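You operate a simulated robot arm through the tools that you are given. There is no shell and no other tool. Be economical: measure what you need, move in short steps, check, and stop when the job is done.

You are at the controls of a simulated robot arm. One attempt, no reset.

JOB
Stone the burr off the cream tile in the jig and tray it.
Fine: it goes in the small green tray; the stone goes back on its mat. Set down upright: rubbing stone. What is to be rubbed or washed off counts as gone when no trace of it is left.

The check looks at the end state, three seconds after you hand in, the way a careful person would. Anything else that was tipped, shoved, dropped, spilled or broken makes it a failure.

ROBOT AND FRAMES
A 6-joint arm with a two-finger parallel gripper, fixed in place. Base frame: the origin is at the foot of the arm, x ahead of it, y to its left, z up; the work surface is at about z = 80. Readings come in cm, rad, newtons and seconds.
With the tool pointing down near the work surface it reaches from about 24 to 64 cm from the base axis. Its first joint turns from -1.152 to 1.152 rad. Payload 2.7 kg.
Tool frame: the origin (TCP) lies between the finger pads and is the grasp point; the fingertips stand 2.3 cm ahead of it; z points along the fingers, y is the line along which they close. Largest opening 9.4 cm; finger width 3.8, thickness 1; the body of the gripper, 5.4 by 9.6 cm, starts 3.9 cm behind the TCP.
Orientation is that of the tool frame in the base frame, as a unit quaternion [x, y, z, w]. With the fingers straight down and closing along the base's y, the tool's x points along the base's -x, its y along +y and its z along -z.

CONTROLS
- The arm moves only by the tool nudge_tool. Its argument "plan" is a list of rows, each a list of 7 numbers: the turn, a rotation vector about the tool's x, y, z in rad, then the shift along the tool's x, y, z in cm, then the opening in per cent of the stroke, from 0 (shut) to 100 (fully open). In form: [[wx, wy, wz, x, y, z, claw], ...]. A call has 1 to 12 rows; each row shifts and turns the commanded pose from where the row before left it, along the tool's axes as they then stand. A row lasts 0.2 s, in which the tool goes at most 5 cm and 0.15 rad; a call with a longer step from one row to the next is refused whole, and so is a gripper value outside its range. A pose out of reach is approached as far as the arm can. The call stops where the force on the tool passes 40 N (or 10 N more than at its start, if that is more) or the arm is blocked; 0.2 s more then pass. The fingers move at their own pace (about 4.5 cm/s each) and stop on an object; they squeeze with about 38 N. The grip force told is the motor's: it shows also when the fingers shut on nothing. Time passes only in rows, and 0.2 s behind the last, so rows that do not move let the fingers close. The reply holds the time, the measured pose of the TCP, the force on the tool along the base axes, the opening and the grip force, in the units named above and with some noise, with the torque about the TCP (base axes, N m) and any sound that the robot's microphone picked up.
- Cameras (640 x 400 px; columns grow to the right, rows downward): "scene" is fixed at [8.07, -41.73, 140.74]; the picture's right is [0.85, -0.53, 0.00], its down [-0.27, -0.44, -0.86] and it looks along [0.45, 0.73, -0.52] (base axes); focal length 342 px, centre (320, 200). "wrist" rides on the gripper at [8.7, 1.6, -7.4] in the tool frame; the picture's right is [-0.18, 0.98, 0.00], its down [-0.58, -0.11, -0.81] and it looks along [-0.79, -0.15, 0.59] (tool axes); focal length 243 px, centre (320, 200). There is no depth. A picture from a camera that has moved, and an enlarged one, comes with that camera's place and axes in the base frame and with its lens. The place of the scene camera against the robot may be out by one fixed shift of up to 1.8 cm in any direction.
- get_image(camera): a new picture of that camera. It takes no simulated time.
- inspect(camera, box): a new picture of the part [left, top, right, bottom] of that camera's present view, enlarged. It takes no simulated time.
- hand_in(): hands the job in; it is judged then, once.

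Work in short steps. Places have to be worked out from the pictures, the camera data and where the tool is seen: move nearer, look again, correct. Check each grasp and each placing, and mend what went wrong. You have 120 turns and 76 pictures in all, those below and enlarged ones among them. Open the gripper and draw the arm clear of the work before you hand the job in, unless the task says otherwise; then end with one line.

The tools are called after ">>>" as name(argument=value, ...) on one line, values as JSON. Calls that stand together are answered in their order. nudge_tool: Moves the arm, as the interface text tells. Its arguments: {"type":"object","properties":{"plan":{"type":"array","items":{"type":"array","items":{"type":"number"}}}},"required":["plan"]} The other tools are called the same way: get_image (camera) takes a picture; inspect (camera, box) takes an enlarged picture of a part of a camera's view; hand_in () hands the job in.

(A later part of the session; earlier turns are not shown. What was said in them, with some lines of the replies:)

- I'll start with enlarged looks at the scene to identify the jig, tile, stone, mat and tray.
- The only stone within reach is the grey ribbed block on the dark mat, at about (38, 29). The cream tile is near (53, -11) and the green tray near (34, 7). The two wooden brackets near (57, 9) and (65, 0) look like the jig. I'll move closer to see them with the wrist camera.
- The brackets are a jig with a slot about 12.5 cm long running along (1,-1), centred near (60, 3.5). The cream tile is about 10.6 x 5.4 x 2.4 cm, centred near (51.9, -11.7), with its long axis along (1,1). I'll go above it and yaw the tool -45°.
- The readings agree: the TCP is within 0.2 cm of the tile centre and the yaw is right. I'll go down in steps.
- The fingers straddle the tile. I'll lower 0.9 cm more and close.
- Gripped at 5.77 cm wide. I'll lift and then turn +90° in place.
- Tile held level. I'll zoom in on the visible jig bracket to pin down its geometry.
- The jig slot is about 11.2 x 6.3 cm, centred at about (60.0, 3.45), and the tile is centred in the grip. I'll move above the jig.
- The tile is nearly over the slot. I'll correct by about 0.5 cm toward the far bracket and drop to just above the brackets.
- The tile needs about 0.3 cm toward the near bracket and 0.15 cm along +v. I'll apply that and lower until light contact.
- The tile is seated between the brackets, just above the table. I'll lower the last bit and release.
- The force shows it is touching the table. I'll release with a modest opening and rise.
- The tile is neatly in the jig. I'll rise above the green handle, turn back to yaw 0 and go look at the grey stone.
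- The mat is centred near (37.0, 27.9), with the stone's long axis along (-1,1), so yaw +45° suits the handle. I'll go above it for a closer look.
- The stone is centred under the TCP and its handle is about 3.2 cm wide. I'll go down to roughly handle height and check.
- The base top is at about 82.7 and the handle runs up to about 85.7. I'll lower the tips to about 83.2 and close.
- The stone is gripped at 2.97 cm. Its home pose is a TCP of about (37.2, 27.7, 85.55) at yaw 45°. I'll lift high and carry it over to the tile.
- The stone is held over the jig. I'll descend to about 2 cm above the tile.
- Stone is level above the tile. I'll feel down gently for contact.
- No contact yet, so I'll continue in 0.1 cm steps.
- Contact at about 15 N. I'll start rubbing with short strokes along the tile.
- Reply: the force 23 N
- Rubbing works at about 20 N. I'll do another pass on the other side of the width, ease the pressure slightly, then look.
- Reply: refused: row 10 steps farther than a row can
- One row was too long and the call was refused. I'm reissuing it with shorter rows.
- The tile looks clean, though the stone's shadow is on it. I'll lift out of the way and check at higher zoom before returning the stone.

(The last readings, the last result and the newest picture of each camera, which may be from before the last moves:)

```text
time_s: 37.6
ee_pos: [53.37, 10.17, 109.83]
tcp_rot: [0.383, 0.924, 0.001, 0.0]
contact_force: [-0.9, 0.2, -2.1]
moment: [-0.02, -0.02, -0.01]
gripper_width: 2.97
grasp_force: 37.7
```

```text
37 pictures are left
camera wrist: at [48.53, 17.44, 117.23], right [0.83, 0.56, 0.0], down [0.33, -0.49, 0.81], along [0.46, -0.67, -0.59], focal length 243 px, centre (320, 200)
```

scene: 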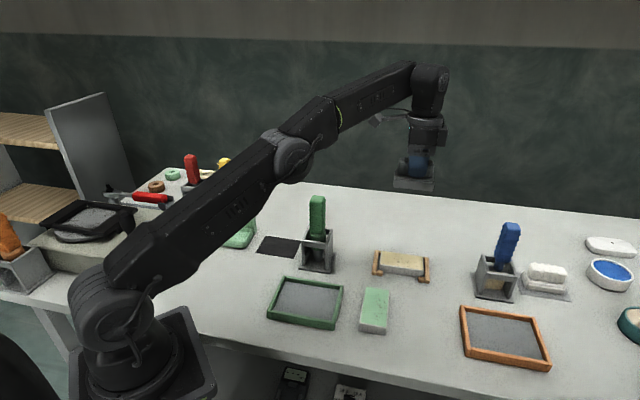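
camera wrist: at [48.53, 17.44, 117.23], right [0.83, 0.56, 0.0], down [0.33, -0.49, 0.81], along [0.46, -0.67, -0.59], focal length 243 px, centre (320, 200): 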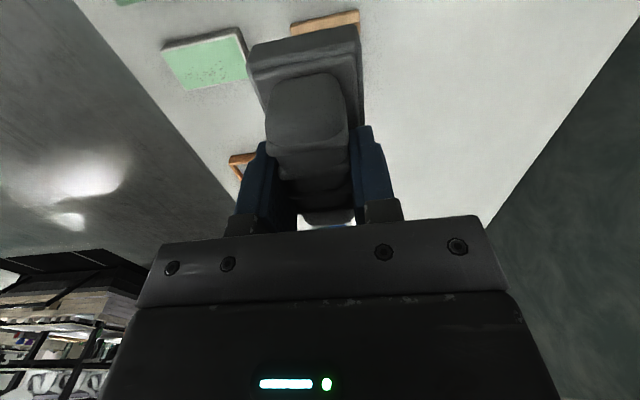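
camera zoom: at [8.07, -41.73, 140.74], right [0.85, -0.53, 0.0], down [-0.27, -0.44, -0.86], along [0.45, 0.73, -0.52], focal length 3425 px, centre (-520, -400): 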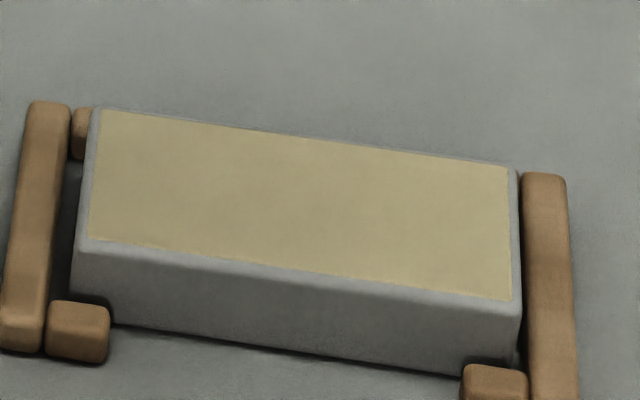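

The tile is completely clean. I'll carry the stone back over its mat.

>>> nudge_tool(plan=[[0, 0, 0, 4.75, 0.2, 0, 25], [0, 0, 0, 4.75, 0.2, 0, 25], [0, 0, 0, 4.75, 0.2, 0, 25], [0, 0, 0, 4.75, 0.2, 0, 25], [0, 0, 0, 4.75, 0.2, 0, 25], [0, 0, 0, 0, 0, 4.9, 25], [0, 0, 0, 0, 0, 4.9, 25], [0, 0, 0, 0, 0, 4.9, 25], [0, 0, 0, 0, 0, 4.9, 25], [0, 0, 0, 0, 0, 2, 25], [0, 0, 0, 0, 0, 0, 25]])

>>> inspect(camera="wrist", box=[200, 0, 460, 240])

>>> inspect(camera="scene", box=[220, 180, 340, 270])

```text
time_s: 40.0
ee_pos: [37.67, 28.16, 88.16]
tcp_rot: [0.383, 0.924, 0.0, 0.0]
contact_force: [0.0, 1.1, -2.5]
moment: [0.0, -0.01, 0.01]
gripper_width: 2.96
grasp_force: 38.4
```

```text
1.67 times, centred on (330, 120) of wrist
camera zoom: at [32.8, 35.45, 95.55], right [0.83, 0.56, 0.0], down [0.33, -0.49, 0.81], along [0.46, -0.67, -0.59], focal length 404 px, centre (303, 333)
```

zoom: 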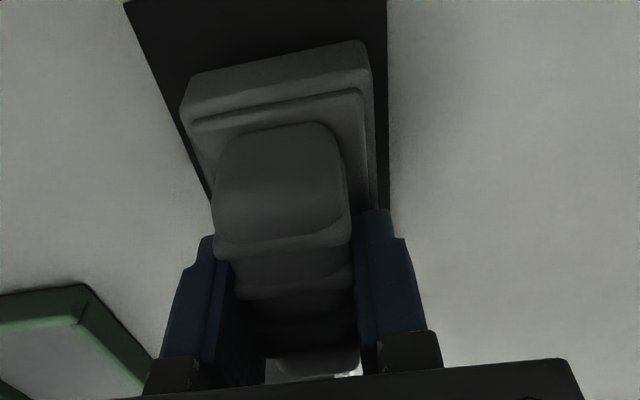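

```text
4.44 times, centred on (280, 225) of scene
camera zoom: at [8.07, -41.73, 140.74], right [0.85, -0.53, 0.0], down [-0.27, -0.44, -0.86], along [0.45, 0.73, -0.52], focal length 1522 px, centre (498, 89)
```

zoom: 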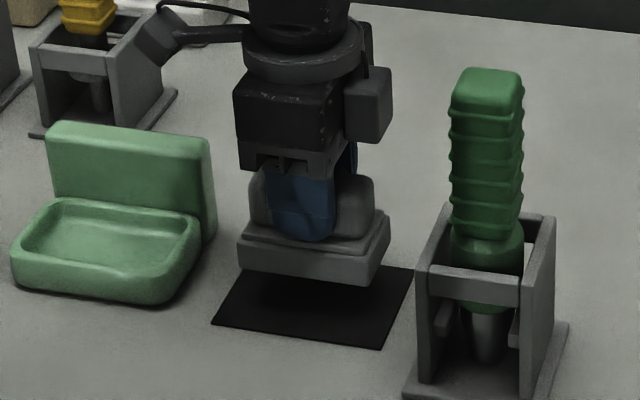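

It needs 0.6 cm along tool -y to match the home pose. I'll correct that and lower.

>>> nudge_tool(plan=[[0, 0, 0, 0, -0.6, 0, 25], [0, 0, 0, 0, 0, 1.2, 25], [0, 0, 0, 0, 0, 0.8, 25], [0, 0, 0, 0, 0, 0.25, 25], [0, 0, 0, 0, 0, 0.15, 25], [0, 0, 0, 0, 0, 0, 25]])

>>> inspect(camera="wrist", box=[200, 0, 460, 240])

>>> inspect(camera="scene", box=[220, 180, 340, 270])

```text
time_s: 41.4
ee_pos: [37.03, 27.68, 85.78]
tcp_rot: [0.383, 0.924, 0.0, 0.0]
contact_force: [-0.5, -0.2, -2.2]
moment: [-0.02, 0.0, -0.03]
gripper_width: 2.96
grasp_force: 38.2
```

```text
1.67 times, centred on (330, 120) of wrist
camera zoom: at [32.23, 34.79, 93.2], right [0.83, 0.56, 0.0], down [0.33, -0.49, 0.81], along [0.46, -0.67, -0.59], focal length 404 px, centre (303, 333)
```

zoom: 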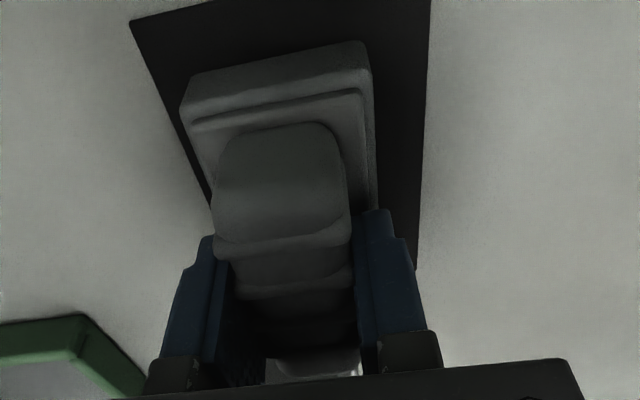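

```text
4.44 times, centred on (280, 225) of scene
camera zoom: at [8.07, -41.73, 140.74], right [0.85, -0.53, 0.0], down [-0.27, -0.44, -0.86], along [0.45, 0.73, -0.52], focal length 1522 px, centre (498, 89)
```

zoom: 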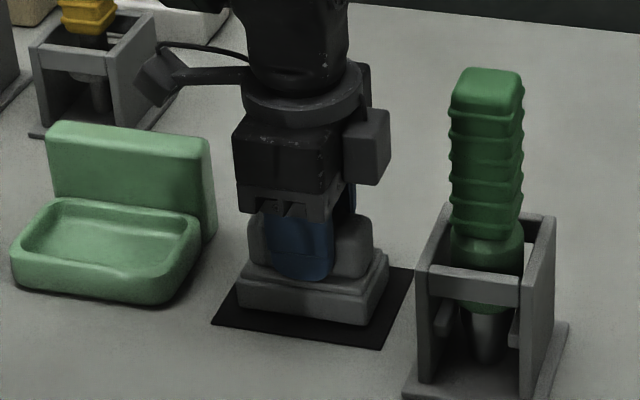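

It's on the mat area with margin on all sides. I'll shift 0.15 cm, feel down to contact, then release.

>>> nudge_tool(plan=[[0, 0, 0, 0, 0.15, 0.06, 25], [0, 0, 0, 0, 0, 0.08, 25], [0, 0, 0, 0, 0, 0.06, 25], [0, 0, 0, 0, 0, 0, 25]])

```text
time_s: 42.4
ee_pos: [37.25, 27.75, 85.62]
tcp_rot: [0.383, 0.924, -0.001, 0.0]
contact_force: [0.7, 0.3, -2.5]
moment: [0.02, 0.02, -0.03]
gripper_width: 2.96
grasp_force: 37.5
```

>>> nudge_tool(plan=[[0, 0, 0, 0, 0, 0.06, 25], [0, 0, 0, 0, 0, 0.04, 25], [0, 0, 0, 0, 0, 0, 25]])

```text
time_s: 43.2
ee_pos: [37.23, 27.68, 85.56]
tcp_rot: [0.383, 0.924, -0.001, 0.0]
contact_force: [-0.7, 0.2, -2.6]
moment: [0.0, 0.03, 0.02]
gripper_width: 2.98
grasp_force: 38.3
```

Still hanging, so I'll continue down.

>>> nudge_tool(plan=[[0, 0, 0, 0, 0, 0.06, 25], [0, 0, 0, 0, 0, 0.04, 25], [0, 0, 0, 0, 0, 0, 25]])

```text
time_s: 44.0
ee_pos: [37.28, 27.65, 85.64]
tcp_rot: [0.383, 0.924, 0.001, 0.0]
contact_force: [-3.6, -0.8, 8.6]
moment: [-0.46, -0.02, -0.14]
gripper_width: 2.96
grasp_force: 38.6
```

Contact at about 9 N. I'll release with the opening limited and rise straight up.

>>> nudge_tool(plan=[[0, 0, 0, 0, 0, -0.06, 25], [0, 0, 0, 0, 0, 0, 65], [0, 0, 0, 0, 0, 0, 65], [0, 0, 0, 0, 0, -1.5, 65], [0, 0, 0, 0, 0, -4, 65], [0, 0, 0, 0, 0, -4.9, 65], [0, 0, 0, 0, 0, -4.9, 65], [0, 0, 0, 0, 0, -4.9, 65], [0, 0, 0, 0, 0, -3, 65]])

>>> inspect(camera="scene", box=[220, 180, 340, 270])

```text
time_s: 46.0
ee_pos: [37.35, 27.68, 108.73]
tcp_rot: [0.383, 0.924, 0.001, 0.0]
contact_force: [-0.2, 0.2, -0.8]
moment: [0.01, 0.0, 0.01]
gripper_width: 6.12
grasp_force: 0.0
```

```text
4.44 times, centred on (280, 225) of scene
camera zoom: at [8.07, -41.73, 140.74], right [0.85, -0.53, 0.0], down [-0.27, -0.44, -0.86], along [0.45, 0.73, -0.52], focal length 1522 px, centre (498, 89)
```

zoom: 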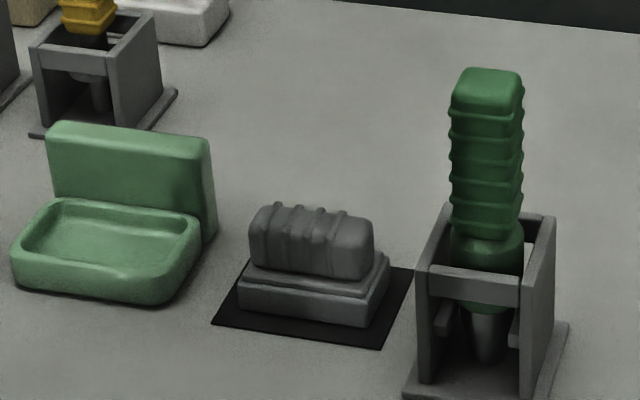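

The stone is upright and back on its mat. Now I return to the tile in the jig, taking the same high route.

>>> nudge_tool(plan=[[0, 0, 0, -4.76, -0.14, 0, 78], [0, 0, 0, -4.76, -0.14, 0, 78], [0, 0, 0, -4.76, -0.14, 0, 78], [0, 0, 0, -4.76, -0.14, 0, 78], [0, 0, 0, -4.76, -0.14, 0, 78], [0, 0, 0, -4.76, -0.14, 0, 78], [0, 0, 0, -4.74, -0.14, 0, 78], [0, 0, 0, 0, 0, 4.9, 78], [0, 0, 0, 0, 0, 4.9, 78], [0, 0, 0, 0, 0, 4.9, 78], [0, 0, 0, 0, 0, 4.9, 78], [0, 0, 0, 0, 0, 0, 78]])

>>> get_image(camera="wrist")

>>> inspect(camera="scene", box=[340, 210, 480, 310])

```text
time_s: 48.6
ee_pos: [60.14, 3.37, 88.78]
tcp_rot: [0.383, 0.924, 0.001, 0.001]
contact_force: [-0.5, -0.4, -0.1]
moment: [-0.03, 0.0, 0.01]
gripper_width: 7.37
grasp_force: 0.0
```

```text
31 pictures are left
camera wrist: at [55.22, 10.57, 96.18], right [0.83, 0.56, 0.0], down [0.33, -0.49, 0.81], along [0.46, -0.67, -0.59], focal length 243 px, centre (320, 200)
```

wrist: 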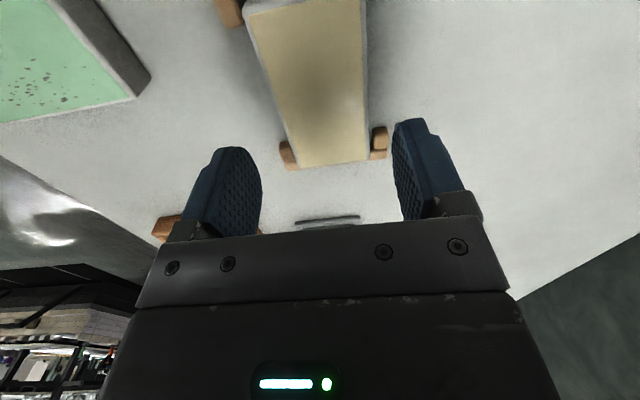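

```text
4.00 times, centred on (410, 260) of scene
camera zoom: at [8.07, -41.73, 140.74], right [0.85, -0.53, 0.0], down [-0.27, -0.44, -0.86], along [0.45, 0.73, -0.52], focal length 1370 px, centre (-40, -40)
```

zoom: 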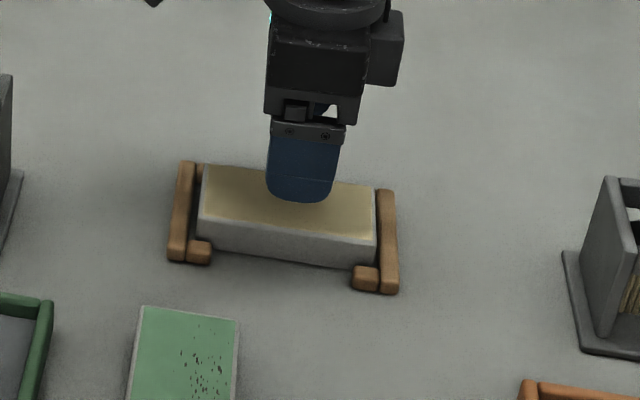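

Aligned. I'll go down to TCP about 83.5 for a slightly higher grip, close, and lift.

>>> nudge_tool(plan=[[0, 0, 0, 0, 0, 3, 78], [0, 0, 0, 0, 0, 1.8, 78], [0, 0, 0, 0, 0, 0.5, 78], [0, 0, 0, 0, 0, 0, 78], [0, 0, 0, 0, 0, 0, 40], [0, 0, 0, 0, 0, 0, 40], [0, 0, 0, 0, 0, 0, 40]])

```text
time_s: 50.2
ee_pos: [60.01, 3.26, 83.76]
tcp_rot: [0.384, 0.923, 0.0, 0.001]
contact_force: [0.6, 0.0, 0.0]
moment: [-0.01, -0.1, 0.04]
gripper_width: 5.75
grasp_force: 38.1
```

Gripped at 5.75 cm. From two views the tray centre is about (33.1, 5.5), with its long axis along (1,-1), so I keep this yaw. I'll lift high and move over it.

>>> nudge_tool(plan=[[0, 0, 0, 0, 0, -1, 40], [0, 0, 0, 0, 0, -4.8, 40], [0, 0, 0, 0, 0, -4.9, 40], [0, 0, 0, 0, 0, -4.9, 40], [0, 0, 0, 0, 0, -4.9, 40], [0, 0, 0, 3.43, -2.92, 0, 40], [0, 0, 0, 3.43, -2.92, 0, 40], [0, 0, 0, 3.43, -2.92, 0, 40], [0, 0, 0, 3.43, -2.92, 0, 40], [0, 0, 0, 3.43, -2.92, 0, 40], [0, 0, 0, 3.43, -2.92, 0, 40], [0, 0, 0, 0, 0, 0, 40]])

>>> get_image(camera="scene")

>>> get_image(camera="wrist")

```text
time_s: 52.8
ee_pos: [33.22, 5.59, 104.32]
tcp_rot: [0.383, 0.924, 0.0, 0.0]
contact_force: [-0.3, -0.2, -3.9]
moment: [-0.02, 0.0, -0.01]
gripper_width: 5.77
grasp_force: 37.9
```

```text
29 pictures are left
```

scene: 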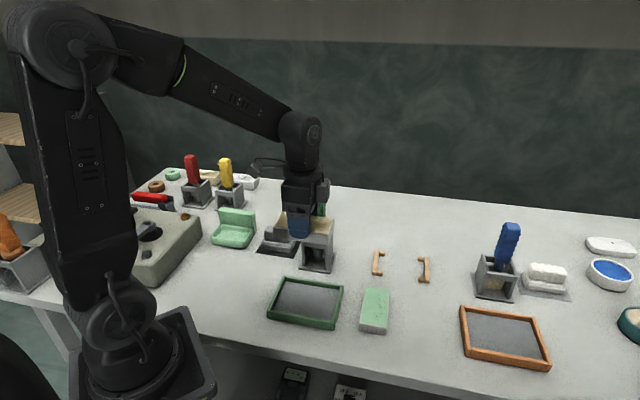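

```text
28 pictures are left
camera wrist: at [28.25, 12.86, 111.58], right [0.83, 0.56, 0.0], down [0.33, -0.49, 0.81], along [0.46, -0.67, -0.59], focal length 243 px, centre (320, 200)
```

wrist: 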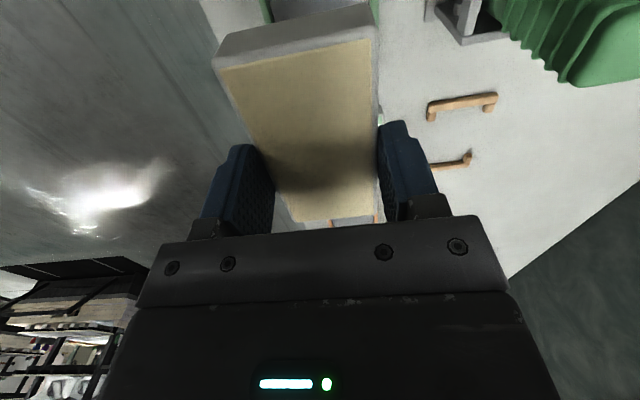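

Over the tray. I'll descend to about 5 cm above it and check.

>>> nudge_tool(plan=[[0, 0, 0, 0, 0, 4.8, 40], [0, 0, 0, 0, 0, 4.8, 40], [0, 0, 0, 0, 0, 4, 40], [0, 0, 0, 0, 0, 1.5, 40], [0, 0, 0, 0, 0, 0, 40]])

>>> inspect(camera="scene", box=[240, 230, 380, 340])

>>> get_image(camera="wrist")

```text
time_s: 54.0
ee_pos: [33.18, 5.42, 89.27]
tcp_rot: [0.384, 0.923, 0.0, 0.0]
contact_force: [0.7, -0.4, -2.7]
moment: [0.03, -0.05, -0.02]
gripper_width: 5.76
grasp_force: 37.8
```

```text
3.64 times, centred on (310, 285) of scene
camera zoom: at [8.07, -41.73, 140.74], right [0.85, -0.53, 0.0], down [-0.27, -0.44, -0.86], along [0.45, 0.73, -0.52], focal length 1246 px, centre (356, -109)
```

zoom: 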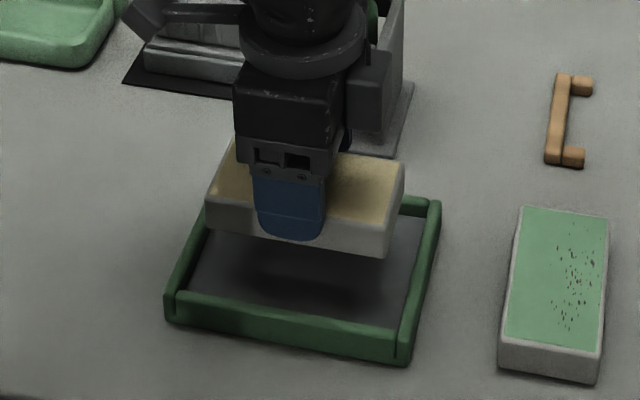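

```text
26 pictures are left
camera wrist: at [28.33, 12.78, 96.66], right [0.83, 0.56, 0.0], down [0.33, -0.49, 0.81], along [0.46, -0.67, -0.59], focal length 243 px, centre (320, 200)
```

wrist: 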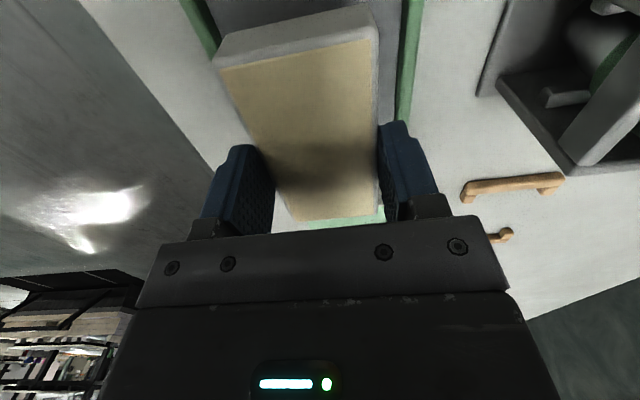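

Centred between the side walls at ±5 cm. I'll lower to just above the rim and check the end clearance.

>>> nudge_tool(plan=[[0, 0, 0, 0, 0, 2, 40], [0, 0, 0, 0, 0, 1.2, 40], [0, 0, 0, 0, 0, 0, 40]])

>>> inspect(camera="scene", box=[240, 230, 380, 340])

>>> inspect(camera="wrist", box=[160, 0, 460, 180])

```text
time_s: 54.8
ee_pos: [33.16, 5.67, 86.11]
tcp_rot: [0.383, 0.924, 0.0, 0.0]
contact_force: [0.8, -0.5, -3.4]
moment: [0.01, 0.01, 0.01]
gripper_width: 5.74
grasp_force: 37.6
```

```text
3.64 times, centred on (310, 285) of scene
camera zoom: at [8.07, -41.73, 140.74], right [0.85, -0.53, 0.0], down [-0.27, -0.44, -0.86], along [0.45, 0.73, -0.52], focal length 1246 px, centre (356, -109)
```

zoom: 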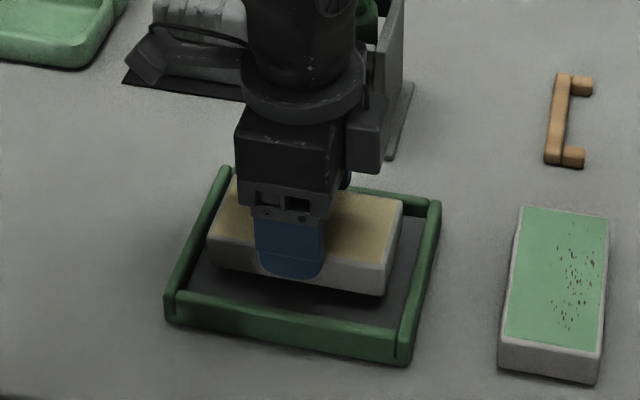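

```text
2.13 times, centred on (310, 90) of wrist
camera zoom: at [28.28, 12.84, 93.46], right [0.83, 0.56, 0.0], down [0.33, -0.49, 0.81], along [0.46, -0.67, -0.59], focal length 518 px, centre (341, 435)
```

zoom: 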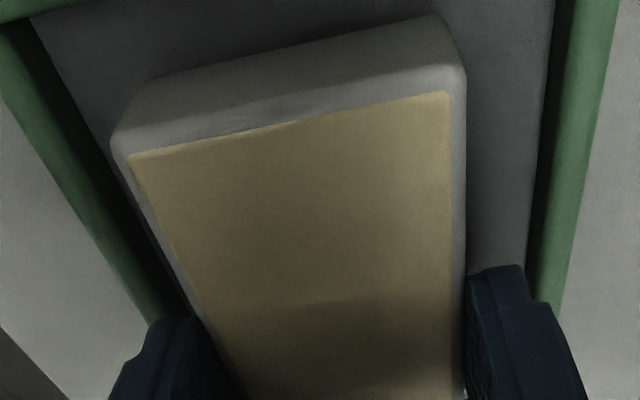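

Clearance is good on all sides. I'll lower into the tray.

>>> nudge_tool(plan=[[0, 0, 0, 0, 0, 1, 40], [0, 0, 0, 0, 0, 0.6, 40], [0, 0, 0, 0, 0, 0.2, 40], [0, 0, 0, 0, 0, 0.1, 40], [0, 0, 0, 0, 0, 0, 40]])

```text
time_s: 55.5
ee_pos: [33.24, 5.67, 84.66]
tcp_rot: [0.383, 0.924, 0.0, 0.001]
contact_force: [-2.0, 0.9, 6.2]
moment: [-0.06, 0.04, -0.09]
gripper_width: 5.77
grasp_force: 38.2
stopped in row 3: the force on the tool passed its limit at 50 N (the readings are from after the stop); the commanded pose is now the measured one
```

Contact came earlier than expected, so I'll look at what touched.

>>> inspect(camera="scene", box=[240, 230, 380, 340])

>>> inspect(camera="wrist", box=[160, 0, 460, 180])

```text
3.64 times, centred on (310, 285) of scene
camera zoom: at [8.06, -41.73, 140.74], right [0.85, -0.53, 0.0], down [-0.27, -0.44, -0.86], along [0.45, 0.73, -0.52], focal length 1246 px, centre (356, -109)
```

zoom: 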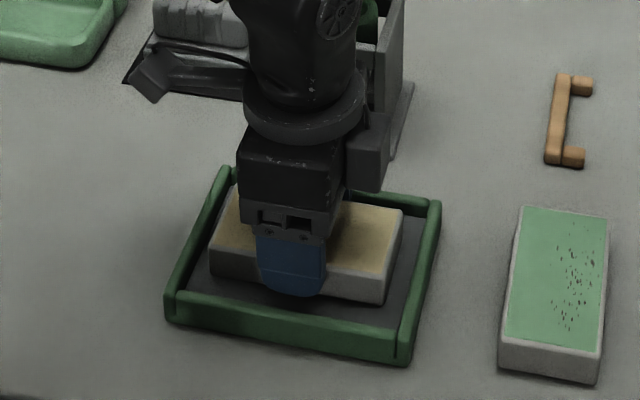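

```text
2.13 times, centred on (310, 90) of wrist
camera zoom: at [28.34, 12.88, 91.93], right [0.83, 0.56, 0.0], down [0.33, -0.49, 0.81], along [0.46, -0.67, -0.59], focal length 518 px, centre (341, 435)
```

zoom: 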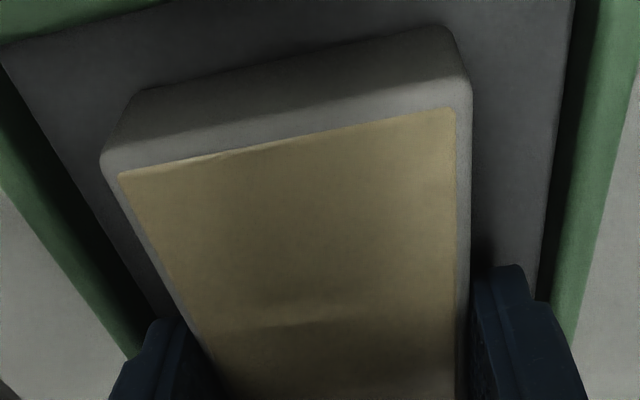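

The tile is lying flat on the tray floor, inside the walls, and the tray hasn't moved. I'll release and rise.

>>> nudge_tool(plan=[[0, 0, 0, 0, 0, 0, 72], [0, 0, 0, 0, 0, 0, 72], [0, 0, 0, 0, 0, -1, 72], [0, 0, 0, 0, 0, -4, 72], [0, 0, 0, 0, 0, -4.9, 72], [0, 0, 0, 0, 0, -4.9, 72], [0, 0, 0, 0, 0, -4.9, 72], [0, 0, 0, 0, 0, -4.9, 72], [0, 0, 0, 0, 0, 0, 72]])

>>> get_image(camera="scene")

>>> inspect(camera="scene", box=[240, 230, 380, 340])

```text
time_s: 57.5
ee_pos: [32.9, 5.73, 109.26]
tcp_rot: [0.383, 0.924, 0.001, 0.001]
contact_force: [-0.1, 0.0, 0.5]
moment: [-0.03, -0.02, 0.0]
gripper_width: 6.75
grasp_force: 0.0
```

```text
21 pictures are left
```

scene: 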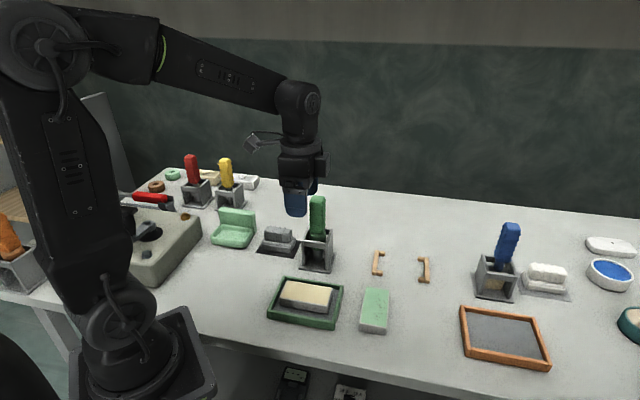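

```text
3.64 times, centred on (310, 285) of scene
camera zoom: at [8.07, -41.73, 140.74], right [0.85, -0.53, 0.0], down [-0.27, -0.44, -0.86], along [0.45, 0.73, -0.52], focal length 1246 px, centre (356, -109)
```

zoom: 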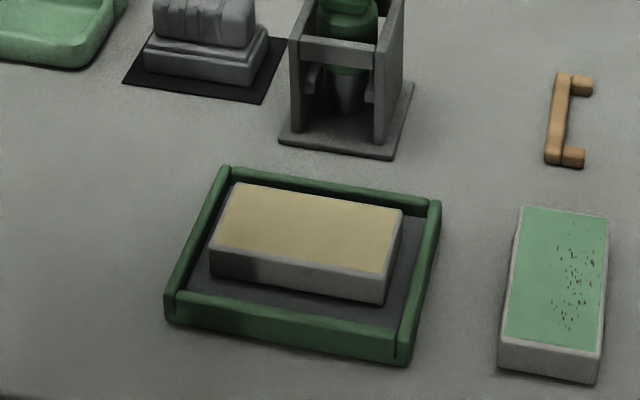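

The tile is flat in the green tray, the stone is on its mat, and nothing else has been disturbed. One last close check for traces.

>>> inspect(camera="scene", box=[280, 272, 340, 318])

```text
8.70 times, centred on (310, 295) of scene
camera zoom: at [8.07, -41.73, 140.74], right [0.85, -0.53, 0.0], down [-0.27, -0.44, -0.86], along [0.45, 0.73, -0.52], focal length 2978 px, centre (407, -626)
```

zoom: 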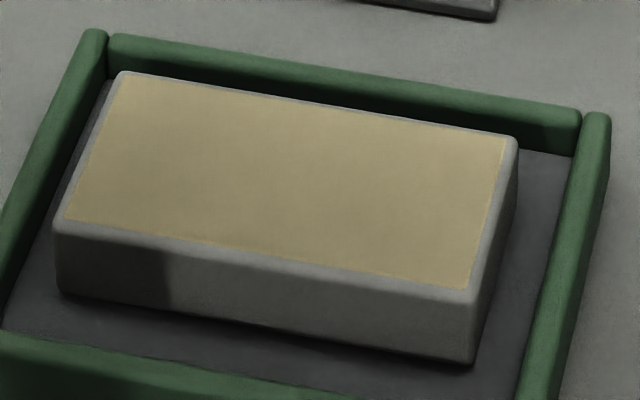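

No trace of burr is left, the gripper is open and the arm is clear. I'm handing in.

>>> hand_in()

```text
The job is handed in.
```

I stoned the cream tile clean in the jig and set it in the small green tray; the rubbing stone is upright on its mat, and nothing else was disturbed in the final pictures.
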